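You operate a simulated robot arm through the tools that you are given. There is no shell and no other tool. Be economical: measure what you need, move in short steps, check, and stop when the job is done.

The job below is to be done with a simulated robot arm. You get a single attempt, and the scene is never put back.

JOB
Stand the yellow recipe stick beside the yellow knob cover. It goes on the side that lies toward x +0.0, y -1.0 (a direction in the base frame), with about 3 cm between them.

It is judged by the outcome, as a careful person would: the job done as asked, and still so three seconds after it is handed in. It fails if anything else is knocked over, pushed out of place, dropped, spilled or broken. A push-on lid holds only when it is set on centred and level and pressed home; a screw cap is set on level and turned clockwise until tight.

ROBOT AND FRAMES
A 7-joint arm with a two-finger parallel gripper, fixed in place. Base frame: the origin is at the foot of the arm, x ahead of it, y to its left, z up; the work surface is at about z = 80.3. Lengths are in cm, angles in degrees, forces in N, time in s.
With the tool pointing down near the work surface it reaches from about 30 to 70 cm from the base axis. Its first joint turns from -66.0 to 66.0 degrees. Payload 1.57 kg.
The tool frame sits at the grasp point between the pads (the TCP): z along the fingers, y along the line on which they close. The tips reach 3 cm beyond it. The gripper opens to 11 cm. The fingers are 2.4 cm wide and 1.2 cm thick; the gripper's body (4.8 by 11.2 cm) begins 7.8 cm behind the TCP.
Orientation is that of the tool frame in the base frame, as a unit quaternion [x, y, z, w]. With the fingers straight down and closing along the base's y, the tool's x points along the base's -x, its y along +y and its z along -z.

CONTROLS
- The arm moves only by the tool jog_arm. Its argument "motion" is a list of rows, each a list of 2 entries, a list of its own where there are three numbers: the shift along the tool's x, y, z in cm, then the turn about the tool's z in degrees. In form: [[[dx, dy, dz], spin], ...]. A call has 1 to 20 rows; each row is the pose to reach, as a shift and turn from the pose commanded when the call began, along the tool's axes at that moment. "grip" is the opening, from 0 (shut) to 1 (fully open), set as the call begins (left out, the last holds). A row lasts 0.2 s, in which the tool goes at most 5 cm and 8.6 degrees; a call with a longer step from one row to the next is refused whole, and so is a gripper value outside its range. A pose out of reach is approached as far as the arm can. The call stops where the force on the tool passes 40 N (or 10 N more than at its start, if that is more) or the arm is blocked; 0.2 s more then pass. The fingers move at their own pace (about 10.8 cm/s each) and stop on an object; they squeeze with about 30 N. The grip force told is the motor's: it shows also when the fingers shut on nothing. Time passes only in rows, and 0.2 s behind the last, so rows that repeat a pose let the fingers close. It gives the time, the measured TCP pose, the force on the tool (base axes), the opening and the grip force at its end, in the units of the frame above (readings bear some noise).
- Cameras (640 x 400 px; columns grow to the right, rows downward): "scene" is fixed at [18.66, -41.56, 141.38]; the picture's right is [0.54, -0.84, 0.00], its down [-0.51, -0.33, -0.79] and it looks along [0.67, 0.43, -0.61] (base axes); focal length 349 px, centre (320, 200). "wrist" rides on the gripper at [-3.6, 0, -8] in the tool frame; the picture's right is [0.00, -1.00, 0.00], its down [0.97, 0.00, -0.24] and it looks along [0.24, 0.00, 0.97] (tool axes); focal length 218 px, centre (320, 200). There is no depth. A picture from a camera that has moved, and an enlarged one, comes with that camera's place and axes in the base frame and with its lens. The place of the scene camera against the robot may be out by one fixed shift of up to 1.8 cm in any direction.
- snapshot(camera): a new picture of that camera. The clock stands still meanwhile.
- close_up(camera, box): a new picture of the part [left, top, right, bottom] of that camera's present view, enlarged. The clock stands still meanwhile.
- job_done(): hands the job in; it is judged then, once.

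Work in short steps. Places have to be worked out from the pictures, the camera data and where the tool is seen: move nearer, look again, correct. Check each grasp and each placing, and mend what went wrong. You have 90 turns and 42 pictures in all, those below and enlarged ones among them. Open the gripper and draw the arm clear of the work before you hand the job in, unless the task says otherwise; then end with one line.

The tools are called by a JSON object that holds its "op" and its "data". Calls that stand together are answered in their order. jog_arm: Moves the arm, as the interface text tells. Its arguments: {"type":"object","properties":{"motion":{"type":"array","items":{"type":"array"}},"grip":{"type":"number"}},"required":["motion"]} The other tools are called the same way: snapshot (camera) takes a picture; close_up (camera, box) takes an enlarged picture of a part of a camera's view; job_done () hands the job in.

At the start:

```text
time_s: 0.0
ee_pos: [43.29, -7.94, 106.87]
tcp_rot: [-0.001, 1.0, 0.001, 0.0]
force: [-0.7, 0.3, 0.7]
finger_gap: 10.98
grasp_force: 0.1
```

scene: 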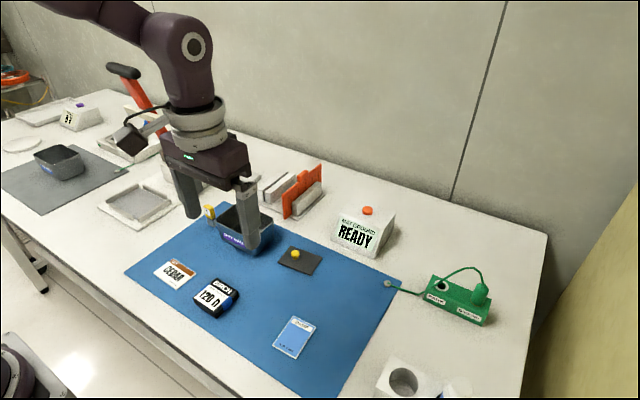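
wrist: 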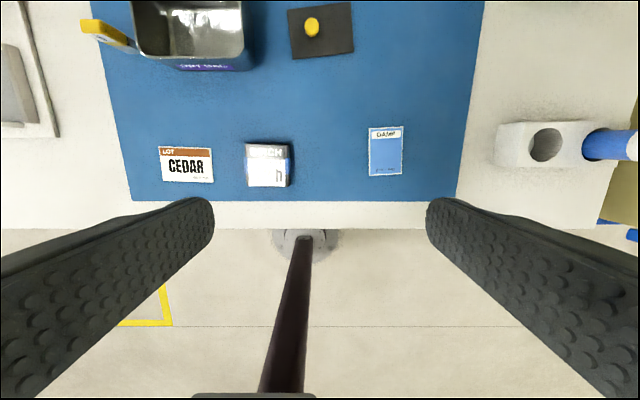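

I'll look closer at the yellow items to identify the stick and the knob cover.

{"op": "close_up", "data": {"camera": "scene", "box": [180, 180, 340, 280]}}

{"op": "close_up", "data": {"camera": "wrist", "box": [60, 0, 380, 200]}}

{"op": "close_up", "data": {"camera": "scene", "box": [0, 50, 240, 200]}}

```text
4.00 times, centred on (260, 230) of scene
camera zoom: at [18.66, -41.56, 141.38], right [0.54, -0.84, 0.0], down [-0.51, -0.33, -0.79], along [0.67, 0.43, -0.61], focal length 1397 px, centre (560, 80)
```

zoom: 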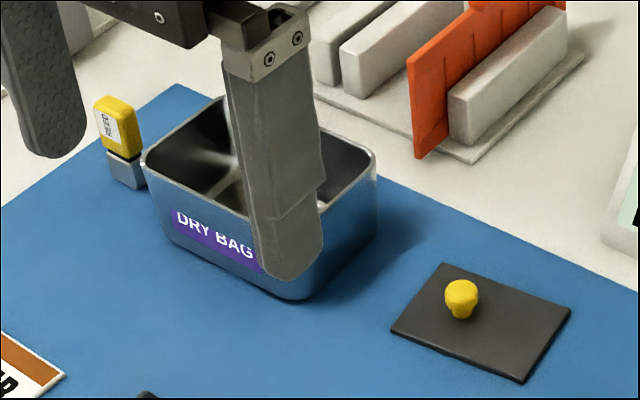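

```text
2.00 times, centred on (220, 100) of wrist
camera zoom: at [46.9, -7.82, 114.99], right [0.0, -1.0, 0.0], down [-0.97, 0.0, 0.24], along [-0.24, 0.0, -0.97], focal length 436 px, centre (520, 400)
```

zoom: 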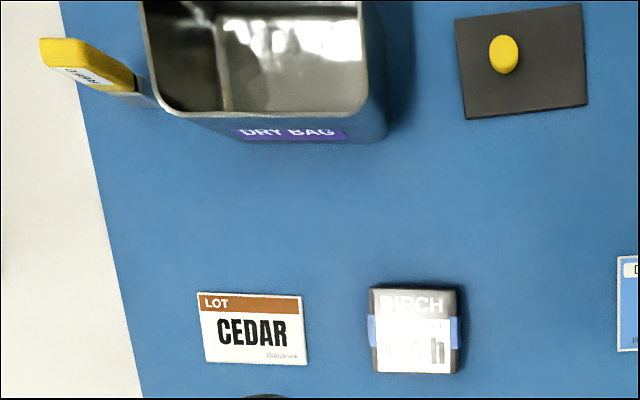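

```text
2.67 times, centred on (120, 125) of scene
camera zoom: at [18.66, -41.56, 141.38], right [0.54, -0.84, 0.0], down [-0.51, -0.33, -0.79], along [0.67, 0.43, -0.61], focal length 931 px, centre (853, 400)
```

zoom: 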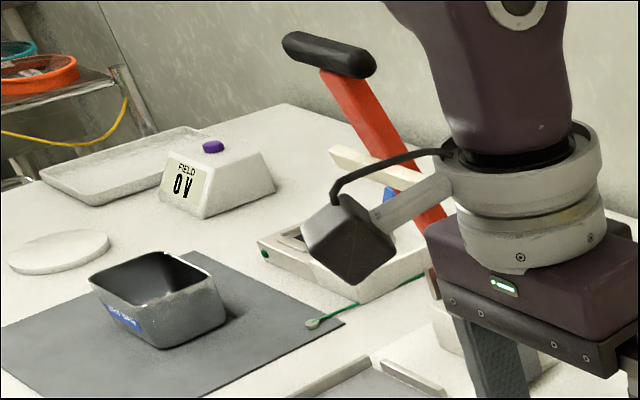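

The stick stands (metal plug down) at about (60, 18), left of the DRY BAG tray. The knob cover is on a dark sheet near (62, -6.7). I'll move over the stick, staying high, to measure it.

{"op": "jog_arm", "data": {"motion": [[[-2, 3.5, 0], 0], [[-4, 7, 0], 0], [[-6, 10.5, 0], 0], [[-8, 14, 0], 0], [[-9, 17, 0], 0], [[-10, 20, 0], 0], [[-10, 22, 0], 0], [[-10, 22, 0], 0]], "grip": 1}}

{"op": "snapshot", "data": {"camera": "wrist"}}

{"op": "snapshot", "data": {"camera": "scene"}}

```text
time_s: 1.8
ee_pos: [53.09, 14.15, 107.0]
tcp_rot: [0.0, 1.0, 0.0, 0.0]
force: [0.0, -0.3, 0.1]
finger_gap: 11.03
grasp_force: 0.1
```

```text
36 pictures are left
camera wrist: at [56.78, 14.27, 114.93], right [0.0, -1.0, 0.0], down [-0.97, 0.0, 0.24], along [-0.24, 0.0, -0.97], focal length 218 px, centre (320, 200)
```

wrist: 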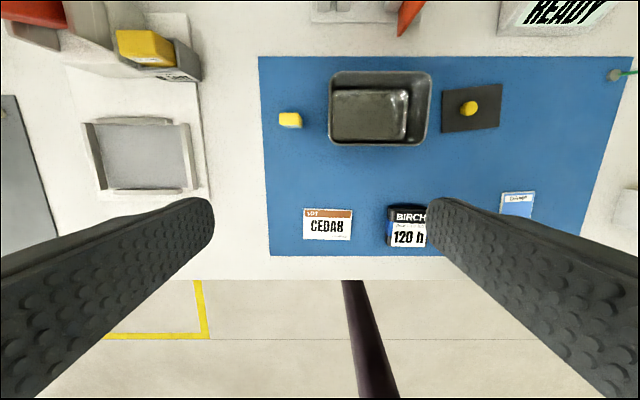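

```text
35 pictures are left
```

scene: 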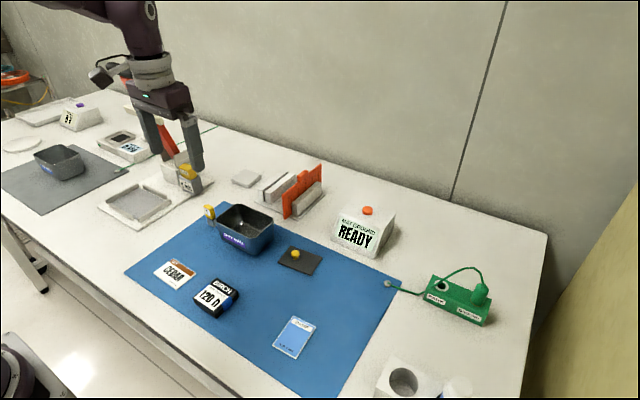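

There is also a yellow part at the lever device, so I'll zoom in on both candidates.

{"op": "close_up", "data": {"camera": "wrist", "box": [80, 0, 320, 150]}}

{"op": "close_up", "data": {"camera": "scene", "box": [110, 120, 270, 220]}}

{"op": "close_up", "data": {"camera": "scene", "box": [190, 190, 330, 280]}}

{"op": "close_up", "data": {"camera": "wrist", "box": [260, 60, 520, 160]}}

```text
2.67 times, centred on (200, 75) of wrist
camera zoom: at [56.78, 14.27, 114.93], right [0.0, -1.0, 0.0], down [-0.97, 0.0, 0.24], along [-0.24, 0.0, -0.97], focal length 582 px, centre (640, 533)
```

zoom: 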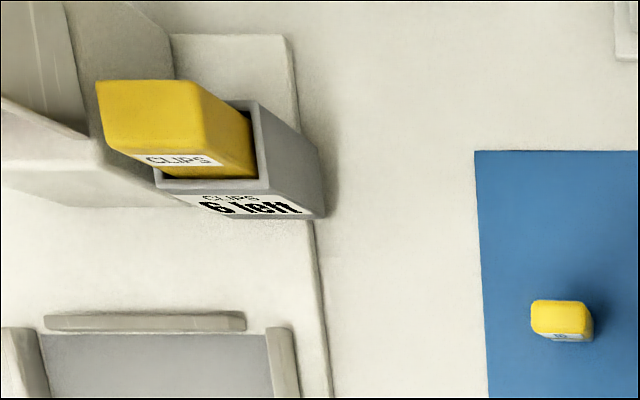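

```text
4.00 times, centred on (190, 170) of scene
camera zoom: at [18.66, -41.55, 141.38], right [0.54, -0.84, 0.0], down [-0.51, -0.33, -0.79], along [0.67, 0.43, -0.61], focal length 1397 px, centre (840, 320)
```

zoom: 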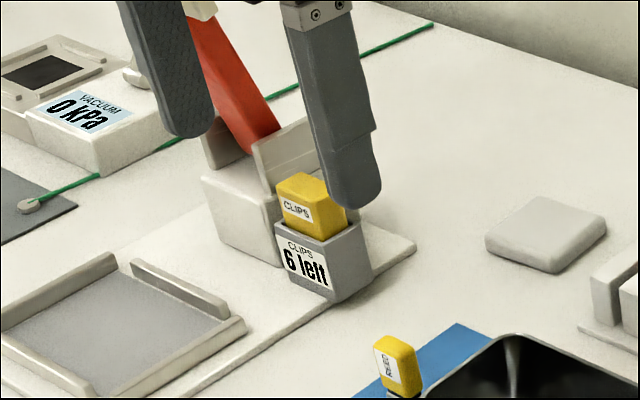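

```text
4.44 times, centred on (260, 235) of scene
camera zoom: at [18.66, -41.55, 141.38], right [0.54, -0.84, 0.0], down [-0.51, -0.33, -0.79], along [0.67, 0.43, -0.61], focal length 1552 px, centre (587, 44)
```

zoom: 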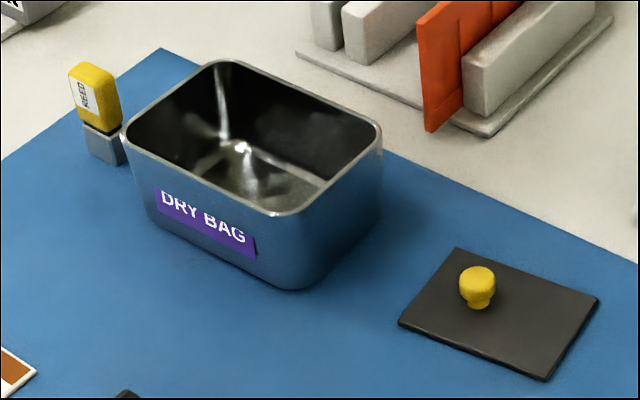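

```text
2.46 times, centred on (390, 110) of wrist
camera zoom: at [56.78, 14.27, 114.93], right [0.0, -1.0, 0.0], down [-0.97, 0.0, 0.24], along [-0.24, 0.0, -0.97], focal length 537 px, centre (148, 422)
```

zoom: 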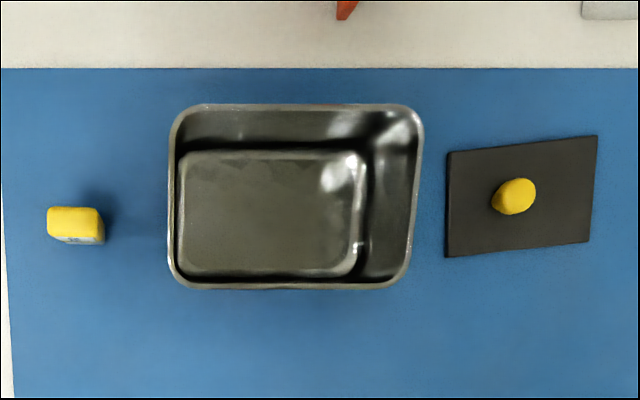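

The recipe stick stands at about (60.1, 18.0), roughly 2.9 cm wide along y, 1.4 cm along x and 6.5 cm tall. I'll move above it with a partly closed gripper and look again.

{"op": "jog_arm", "data": {"motion": [[[-2, 1, 2], 0], [[-4, 2, 4], 0], [[-6, 3, 6], 0], [[-7, 3.85, 8], 0], [[-7, 3.85, 10], 0], [[-7, 3.85, 10], 0]], "grip": 0.55}}

{"op": "snapshot", "data": {"camera": "wrist"}}

{"op": "close_up", "data": {"camera": "scene", "box": [160, 130, 320, 230]}}

```text
time_s: 3.2
ee_pos: [60.37, 18.07, 97.03]
tcp_rot: [0.0, 1.0, 0.0, 0.0]
force: [-0.3, 0.0, -0.7]
finger_gap: 6.04
grasp_force: 0.0
```

```text
30 pictures are left
camera wrist: at [63.99, 18.03, 105.02], right [0.0, -1.0, 0.0], down [-0.97, 0.0, 0.24], along [-0.24, 0.0, -0.97], focal length 218 px, centre (320, 200)
```

wrist: 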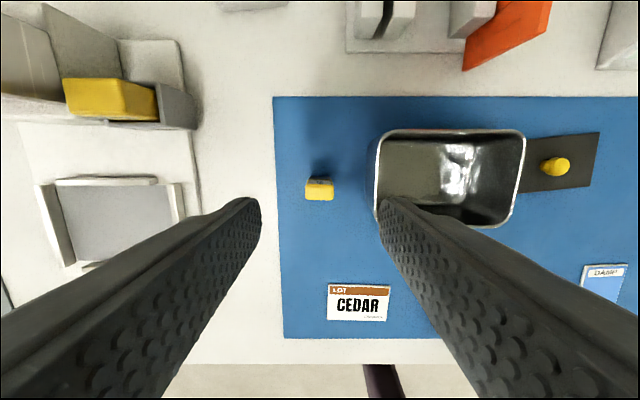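

```text
4.00 times, centred on (240, 180) of scene
camera zoom: at [18.66, -41.56, 141.38], right [0.54, -0.84, 0.0], down [-0.51, -0.33, -0.79], along [0.67, 0.43, -0.61], focal length 1397 px, centre (640, 280)
```

zoom: 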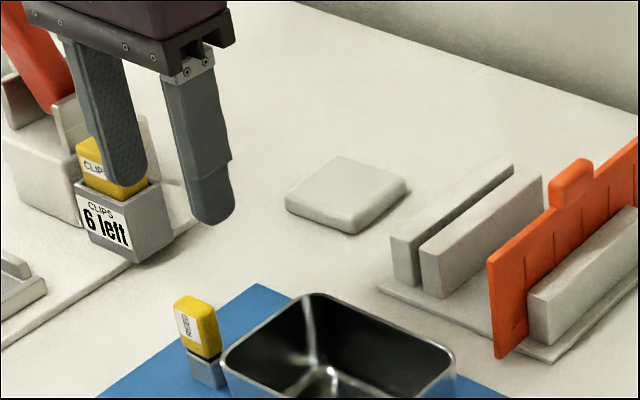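

The TCP looks well centred over the stick. I'll zoom in to get its exact extents.

{"op": "close_up", "data": {"camera": "wrist", "box": [270, 160, 370, 222]}}

```text
6.40 times, centred on (320, 191) of wrist
camera zoom: at [63.99, 18.03, 105.02], right [0.0, -1.0, 0.0], down [-0.97, 0.0, 0.24], along [-0.24, 0.0, -0.97], focal length 1397 px, centre (320, 258)
```

zoom: 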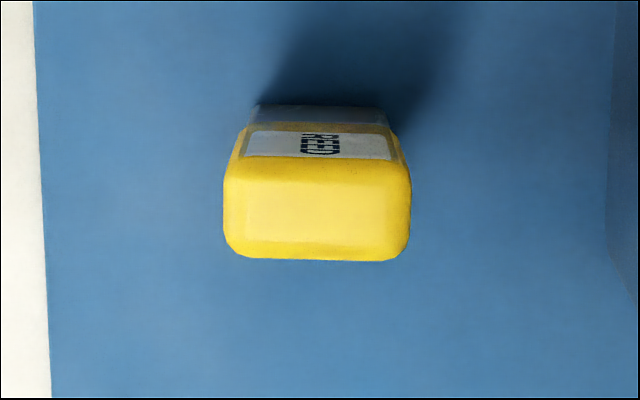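

The stick's top is centred at about (60.1, 18.05), with its sides square to the axes. I'll go straight down to z≈84.8 so the pads straddle the yellow body.

{"op": "jog_arm", "data": {"motion": [[[0.25, 0, 2], 0], [[0.25, 0, 4], 0], [[0.25, 0, 6], 0], [[0.25, 0, 8], 0], [[0.25, 0, 9.5], 0], [[0.25, 0, 11], 0], [[0.25, 0, 12.2], 0], [[0.25, 0, 12.2], 0]]}}

{"op": "snapshot", "data": {"camera": "wrist"}}

{"op": "close_up", "data": {"camera": "scene", "box": [160, 150, 288, 230]}}

```text
time_s: 5.0
ee_pos: [59.86, 17.91, 84.61]
tcp_rot: [0.0, 1.0, 0.0, 0.0]
force: [-0.4, 0.3, -1.6]
finger_gap: 6.08
grasp_force: 0.1
```

```text
27 pictures are left
camera wrist: at [63.64, 17.91, 92.65], right [0.0, -1.0, 0.0], down [-0.97, 0.0, 0.24], along [-0.24, 0.0, -0.97], focal length 218 px, centre (320, 200)
```

wrist: 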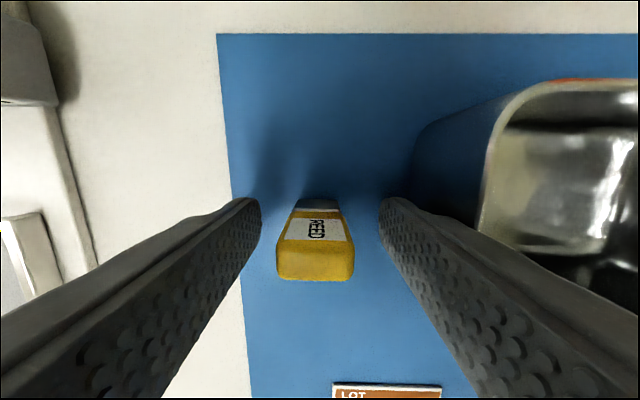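

```text
5.00 times, centred on (224, 190) of scene
camera zoom: at [18.66, -41.56, 141.38], right [0.54, -0.84, 0.0], down [-0.51, -0.33, -0.79], along [0.67, 0.43, -0.61], focal length 1746 px, centre (800, 250)
```

zoom: 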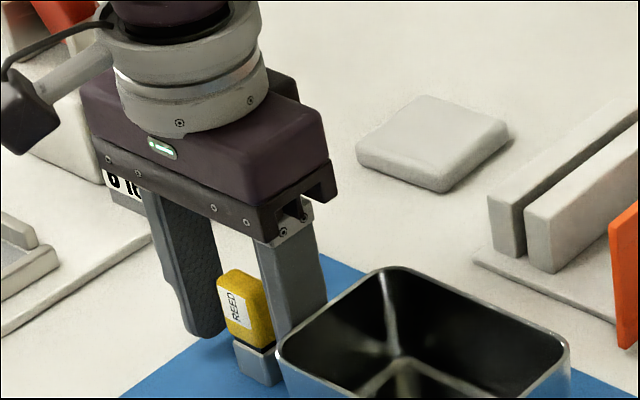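

The stick sits between the pads and is only about 0.1–0.2 cm off. I'll nudge to centre and then close.

{"op": "jog_arm", "data": {"motion": [[[-0.2, 0.1, 0], 0], [[-0.2, 0.1, 0], 0]]}}

{"op": "jog_arm", "data": {"motion": [[[0, 0, 0], 0], [[0, 0, 0], 0], [[0, 0, 0], 0], [[0, 0, 0], 0]], "grip": 0}}

```text
time_s: 5.6
ee_pos: [60.19, 18.01, 84.53]
tcp_rot: [-0.001, 1.0, 0.0, 0.0]
force: [1.2, -0.2, 0.5]
finger_gap: 6.07
grasp_force: 0.1
```

```text
time_s: 6.6
ee_pos: [60.2, 18.13, 84.82]
tcp_rot: [0.0, 1.0, -0.001, -0.001]
force: [-0.2, -0.1, -0.4]
finger_gap: 2.47
grasp_force: 29.9
```

It's gripped at 2.47 cm with 30 N. Next I'll lift straight up and check.

{"op": "jog_arm", "data": {"motion": [[[0, 0, -1], 0], [[0, 0, -3], 0], [[0, 0, -5], 0], [[0, 0, -7], 0], [[0, 0, -9], 0], [[0, 0, -11], 0], [[0, 0, -13], 0], [[0, 0, -13], 0]]}}

{"op": "close_up", "data": {"camera": "scene", "box": [150, 120, 310, 220]}}

{"op": "close_up", "data": {"camera": "wrist", "box": [240, 100, 560, 300]}}

```text
time_s: 8.4
ee_pos: [60.1, 18.01, 97.74]
tcp_rot: [0.0, 1.0, 0.001, 0.0]
force: [0.7, -0.7, -0.2]
finger_gap: 2.47
grasp_force: 29.7
```

```text
4.00 times, centred on (230, 170) of scene
camera zoom: at [18.66, -41.56, 141.38], right [0.54, -0.84, 0.0], down [-0.51, -0.33, -0.79], along [0.67, 0.43, -0.61], focal length 1397 px, centre (680, 320)
```

zoom: 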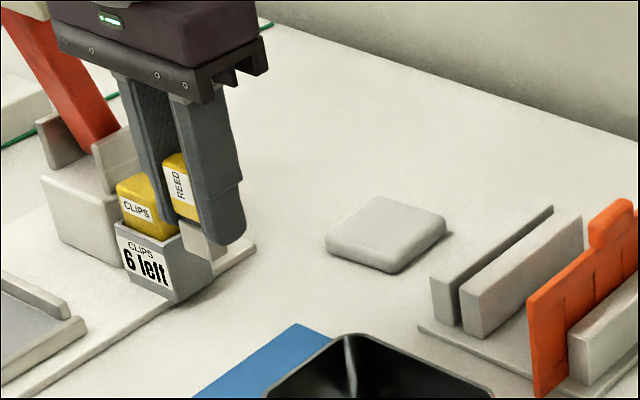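

```text
2.00 times, centred on (400, 200) of wrist
camera zoom: at [63.75, 18.09, 105.82], right [0.0, -1.0, 0.0], down [-0.97, 0.0, 0.24], along [-0.24, 0.0, -0.97], focal length 436 px, centre (160, 200)
```

zoom: 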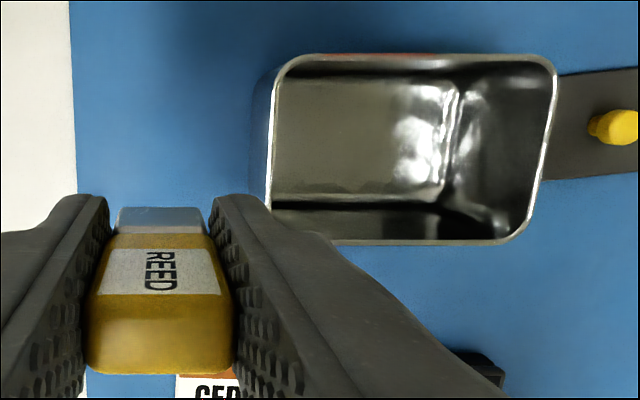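

The stick is held upright and clear. I'll carry it high over to near the knob cover, short of the placing spot, and then look.

{"op": "jog_arm", "data": {"motion": [[[0, 0, -2], 0], [[1, -4, -3], 0], [[2, -8, -3], 0], [[3, -12, -3], 0], [[4, -16, -3], 0], [[4, -20, -3], 0], [[4, -24, -3], 0], [[4, -27, -3], 0], [[4, -29, -3], 0], [[4, -29, -3], 0]]}}

{"op": "snapshot", "data": {"camera": "wrist"}}

```text
time_s: 10.6
ee_pos: [56.13, -10.97, 100.88]
tcp_rot: [0.0, 1.0, 0.001, 0.0]
force: [0.3, 0.5, -1.1]
finger_gap: 2.49
grasp_force: 30.1
```

```text
23 pictures are left
camera wrist: at [59.75, -10.86, 108.97], right [0.0, -1.0, 0.0], down [-0.97, 0.0, 0.24], along [-0.24, 0.0, -0.97], focal length 218 px, centre (320, 200)
```

wrist: 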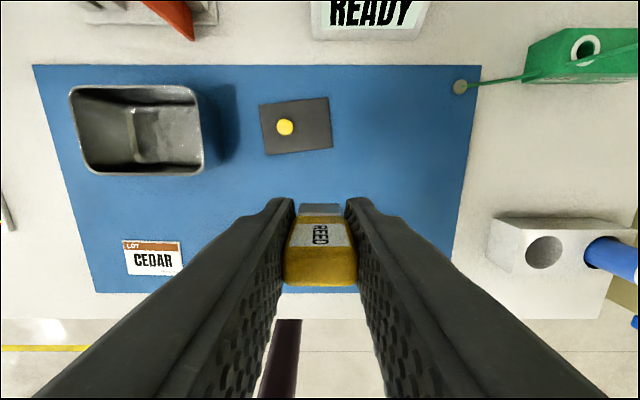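

{"op": "close_up", "data": {"camera": "wrist", "box": [240, 80, 360, 155]}}

```text
5.33 times, centred on (300, 118) of wrist
camera zoom: at [59.75, -10.86, 108.97], right [0.0, -1.0, 0.0], down [-0.97, 0.0, 0.24], along [-0.24, 0.0, -0.97], focal length 1164 px, centre (427, 640)
```

zoom: 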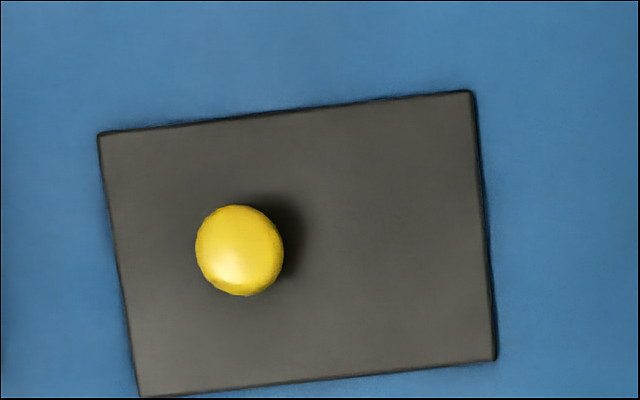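

The knob cover is at about (61.9, -6.75), 1.9 cm across, and the sheet's edge is at y≈-12.2. With its thin side along y, the stick fits on the sheet at y≈-11.25, so I'll spin -90° up here.

{"op": "jog_arm", "data": {"motion": [[[0, 0, 0], -8], [[0, 0, 0], -16], [[0, 0, 0], -24], [[0, 0, 0], -32], [[0, 0, 0], -40], [[0, 0, 0], -48], [[0, 0, 0], -56], [[0, 0, 0], -64], [[0, 0, 0], -72], [[0, 0, 0], -80], [[0, 0, 0], -86], [[0, 0, 0], -90], [[0, 0, 0], -90]]}}

{"op": "snapshot", "data": {"camera": "wrist"}}

```text
time_s: 13.4
ee_pos: [56.06, -10.96, 100.78]
tcp_rot: [0.707, -0.707, 0.0, 0.0]
force: [1.0, 0.4, -0.4]
finger_gap: 2.48
grasp_force: 30.3
```

```text
21 pictures are left
camera wrist: at [56.12, -7.27, 108.75], right [1.0, 0.0, 0.0], down [0.0, -0.97, 0.24], along [0.0, -0.24, -0.97], focal length 218 px, centre (320, 200)
```

wrist: 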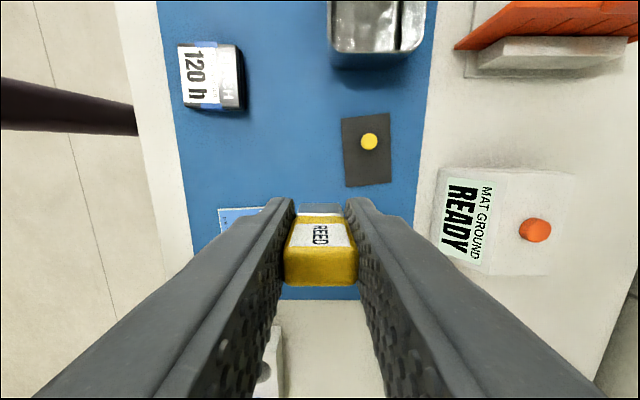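

The spin is clean. I'll move to x=61.9, y=-11.25 and descend partway to z≈90, then check the alignment.

{"op": "jog_arm", "data": {"motion": [[[0.1, -2, 0], 0], [[0.2, -4, 0], 0], [[0.3, -5.85, 1], 0], [[0.3, -5.85, 3], 0], [[0.3, -5.85, 5], 0], [[0.3, -5.85, 7], 0], [[0.3, -5.85, 9], 0], [[0.3, -5.85, 10.8], 0], [[0.3, -5.85, 10.8], 0]]}}

{"op": "snapshot", "data": {"camera": "wrist"}}

{"op": "close_up", "data": {"camera": "scene", "box": [220, 180, 380, 280]}}

```text
time_s: 15.4
ee_pos: [62.05, -11.25, 90.01]
tcp_rot: [0.708, -0.707, 0.0, 0.0]
force: [-0.3, 0.8, -0.6]
finger_gap: 2.49
grasp_force: 29.8
```

```text
20 pictures are left
camera wrist: at [62.14, -7.51, 97.97], right [1.0, 0.0, 0.0], down [0.0, -0.97, 0.24], along [0.0, -0.24, -0.97], focal length 218 px, centre (320, 200)
```

wrist: 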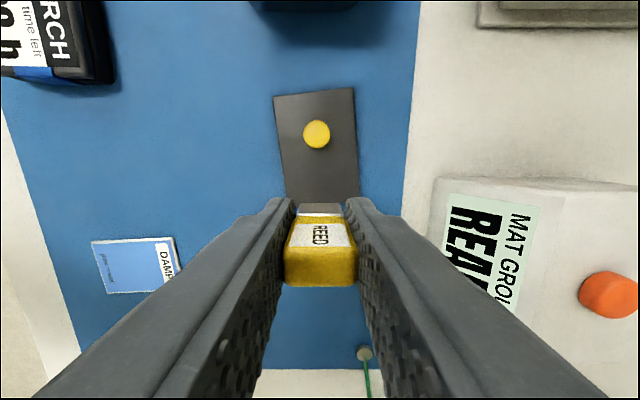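

```text
4.00 times, centred on (300, 230) of scene
camera zoom: at [18.66, -41.56, 141.38], right [0.54, -0.84, 0.0], down [-0.51, -0.33, -0.79], along [0.67, 0.43, -0.61], focal length 1397 px, centre (400, 80)
```

zoom: 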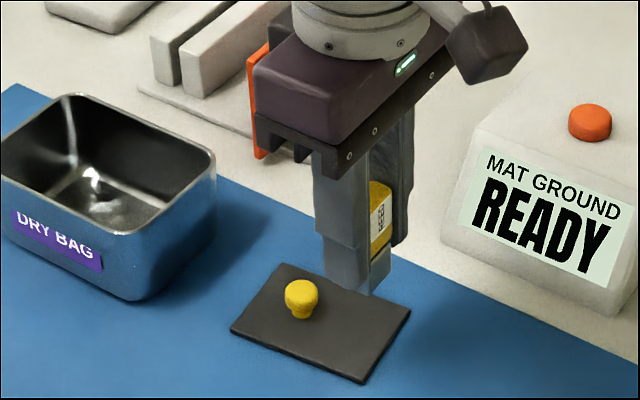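

The alignment holds: the knob computes to (61.93, -6.7) and the stick is on its line. I'll descend to just above the sheet.

{"op": "jog_arm", "data": {"motion": [[[0, 0.1, 1], 0], [[0, 0.1, 2], 0], [[0, 0.1, 3], 0], [[0, 0.1, 4], 0], [[0, 0.1, 4.5], 0], [[0, 0.1, 4.5], 0]]}}

{"op": "close_up", "data": {"camera": "scene", "box": [260, 210, 356, 270]}}

{"op": "close_up", "data": {"camera": "wrist", "box": [240, 60, 400, 300]}}

```text
time_s: 16.8
ee_pos: [61.96, -11.13, 85.43]
tcp_rot: [0.708, -0.706, 0.0, 0.0]
force: [0.5, 0.5, 0.7]
finger_gap: 2.5
grasp_force: 30.0
```

```text
6.67 times, centred on (308, 240) of scene
camera zoom: at [18.66, -41.56, 141.38], right [0.54, -0.84, 0.0], down [-0.51, -0.33, -0.79], along [0.67, 0.43, -0.61], focal length 2328 px, centre (400, -67)
```

zoom: 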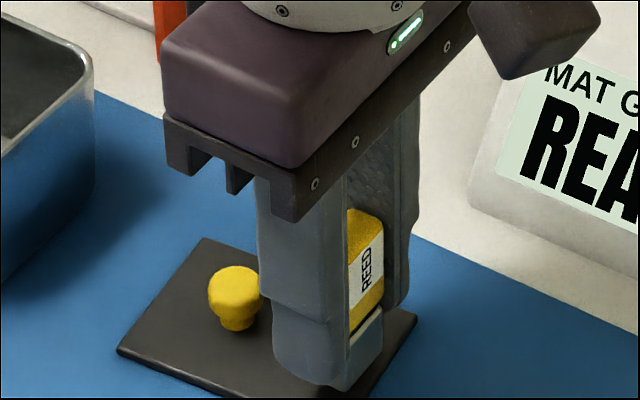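

```text
1.67 times, centred on (320, 180) of wrist
camera zoom: at [61.94, -7.5, 93.49], right [1.0, 0.0, 0.0], down [0.0, -0.97, 0.24], along [0.0, -0.24, -0.97], focal length 364 px, centre (320, 233)
```

zoom: 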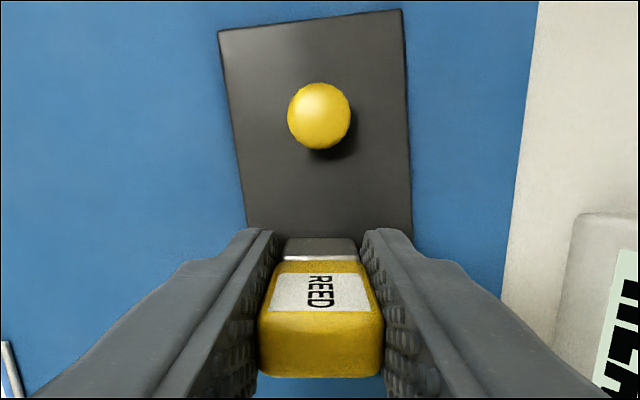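

The gap now measures about 3.0 cm at the plug and slightly less at the body. I'll shift 0.12 cm toward the knob to stay off the sheet's edge, then lower gently until contact.

{"op": "jog_arm", "data": {"motion": [[[-0.12, 0, 0], 0], [[-0.12, 0, 0.1], 0], [[-0.12, 0, 0.2], 0], [[-0.12, 0, 0.3], 0], [[-0.12, 0, 0.3], 0]]}}

{"op": "jog_arm", "data": {"motion": [[[0, 0, 0.05], 0], [[0, 0, 0.1], 0], [[0, 0, 0.1], 0]]}}

```text
time_s: 18.0
ee_pos: [62.05, -11.06, 85.17]
tcp_rot: [0.707, -0.707, 0.0, -0.001]
force: [-0.1, 0.6, 0.4]
finger_gap: 2.47
grasp_force: 30.2
```

```text
time_s: 18.8
ee_pos: [61.93, -11.14, 85.1]
tcp_rot: [0.707, -0.707, 0.001, 0.0]
force: [-0.9, 0.7, 6.6]
finger_gap: 2.51
grasp_force: 30.0
```

A 6.6 N upward force shows the stick is seated on the sheet. I'll open partly and hold still.

{"op": "jog_arm", "data": {"motion": [[[0, 0, 0], 0], [[0, 0, 0], 0], [[0, 0, 0], 0]], "grip": 0.42}}

{"op": "close_up", "data": {"camera": "wrist", "box": [240, 60, 400, 300]}}

{"op": "close_up", "data": {"camera": "scene", "box": [260, 210, 356, 270]}}

```text
time_s: 19.6
ee_pos: [62.04, -11.14, 85.02]
tcp_rot: [-0.707, 0.707, 0.0, 0.0]
force: [-0.1, 0.2, -0.6]
finger_gap: 4.63
grasp_force: 0.1
```

```text
1.67 times, centred on (320, 180) of wrist
camera zoom: at [61.97, -7.46, 93.07], right [1.0, 0.0, 0.0], down [0.0, -0.97, 0.24], along [0.0, -0.24, -0.97], focal length 364 px, centre (320, 233)
```

zoom: 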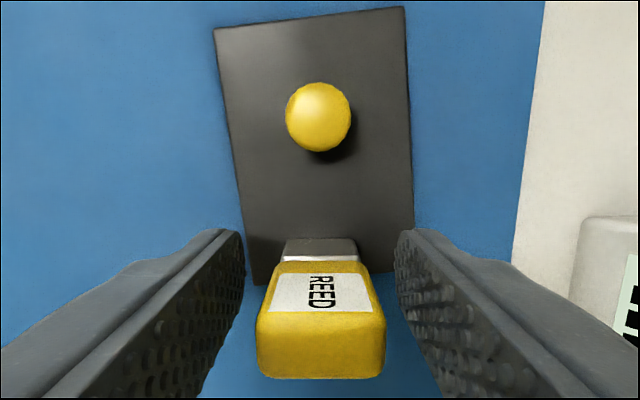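

```text
6.67 times, centred on (308, 240) of scene
camera zoom: at [18.66, -41.56, 141.38], right [0.54, -0.84, 0.0], down [-0.51, -0.33, -0.79], along [0.67, 0.43, -0.61], focal length 2328 px, centre (400, -67)
```

zoom: 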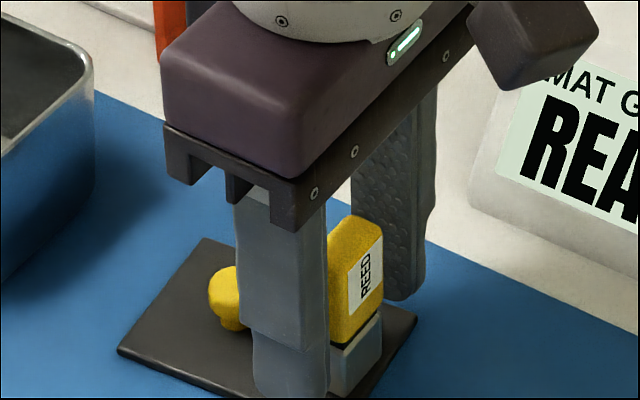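

The stick stands free and upright on the sheet. I'll withdraw straight up.

{"op": "jog_arm", "data": {"motion": [[[0, 0, -1], 0], [[0, 0, -3], 0], [[0, 0, -5], 0], [[0, 0, -8], 0], [[0, 0, -11], 0], [[0, 0, -14], 0], [[0, 0, -17], 0], [[0, 0, -17], 0]]}}

{"op": "jog_arm", "data": {"motion": [[[0, 3, 0], 0], [[0, 6, 0], 0], [[0, 9, 0], 0], [[0, 12, 0], 0], [[0, 15, 0], 0], [[0, 15, 0], 0]], "grip": 1}}

{"op": "close_up", "data": {"camera": "scene", "box": [250, 210, 346, 270]}}

{"op": "snapshot", "data": {"camera": "wrist"}}

{"op": "snapshot", "data": {"camera": "scene"}}

```text
time_s: 21.4
ee_pos: [61.95, -11.02, 102.44]
tcp_rot: [0.707, -0.707, 0.0, 0.0]
force: [-0.1, -0.1, -0.2]
finger_gap: 4.63
grasp_force: 0.1
```

```text
time_s: 22.8
ee_pos: [46.78, -11.08, 101.87]
tcp_rot: [0.707, -0.707, -0.001, 0.001]
force: [0.6, -0.2, 0.5]
finger_gap: 10.99
grasp_force: 0.0
```

```text
6.67 times, centred on (298, 240) of scene
camera zoom: at [18.66, -41.56, 141.38], right [0.54, -0.84, 0.0], down [-0.51, -0.33, -0.79], along [0.67, 0.43, -0.61], focal length 2328 px, centre (467, -67)
```

zoom: 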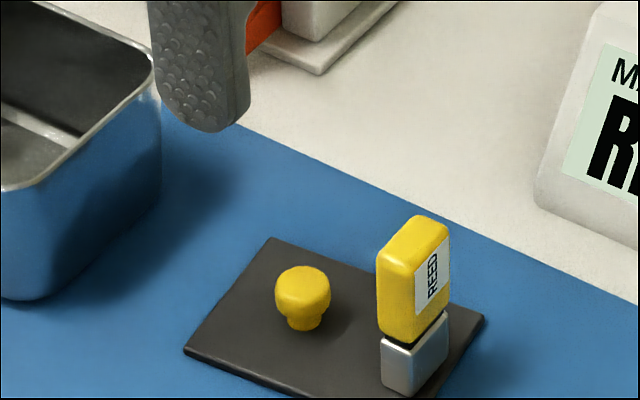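

```text
13 pictures are left
camera wrist: at [46.77, -7.48, 110.01], right [1.0, 0.0, 0.0], down [0.0, -0.97, 0.24], along [0.0, -0.24, -0.97], focal length 218 px, centre (320, 200)
```

wrist: 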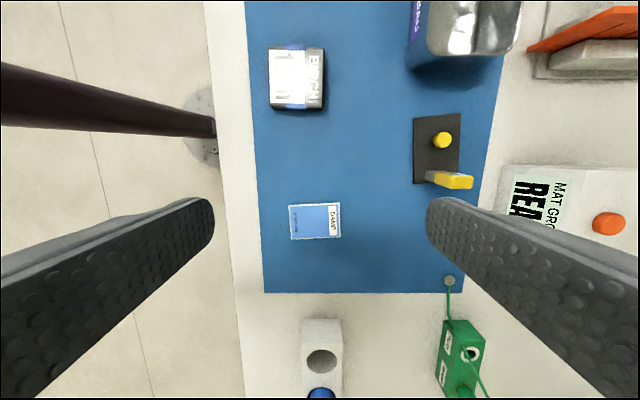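

```text
12 pictures are left
```

scene: 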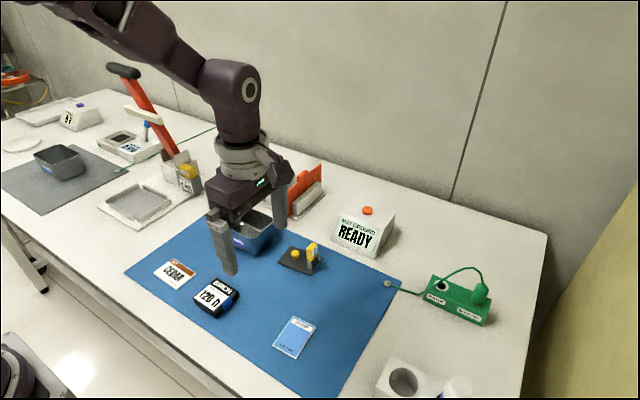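

The stick stands upright on the knob cover's -y side, about 3 cm away. Nothing else has moved and the arm is clear, so I'm handing it in.

{"op": "job_done", "data": {}}

```text
The job is handed in.
```

The yellow recipe stick is standing upright beside the yellow knob cover, on its -y side, with a gap of about 3 cm; the gripper is open and the arm is clear.
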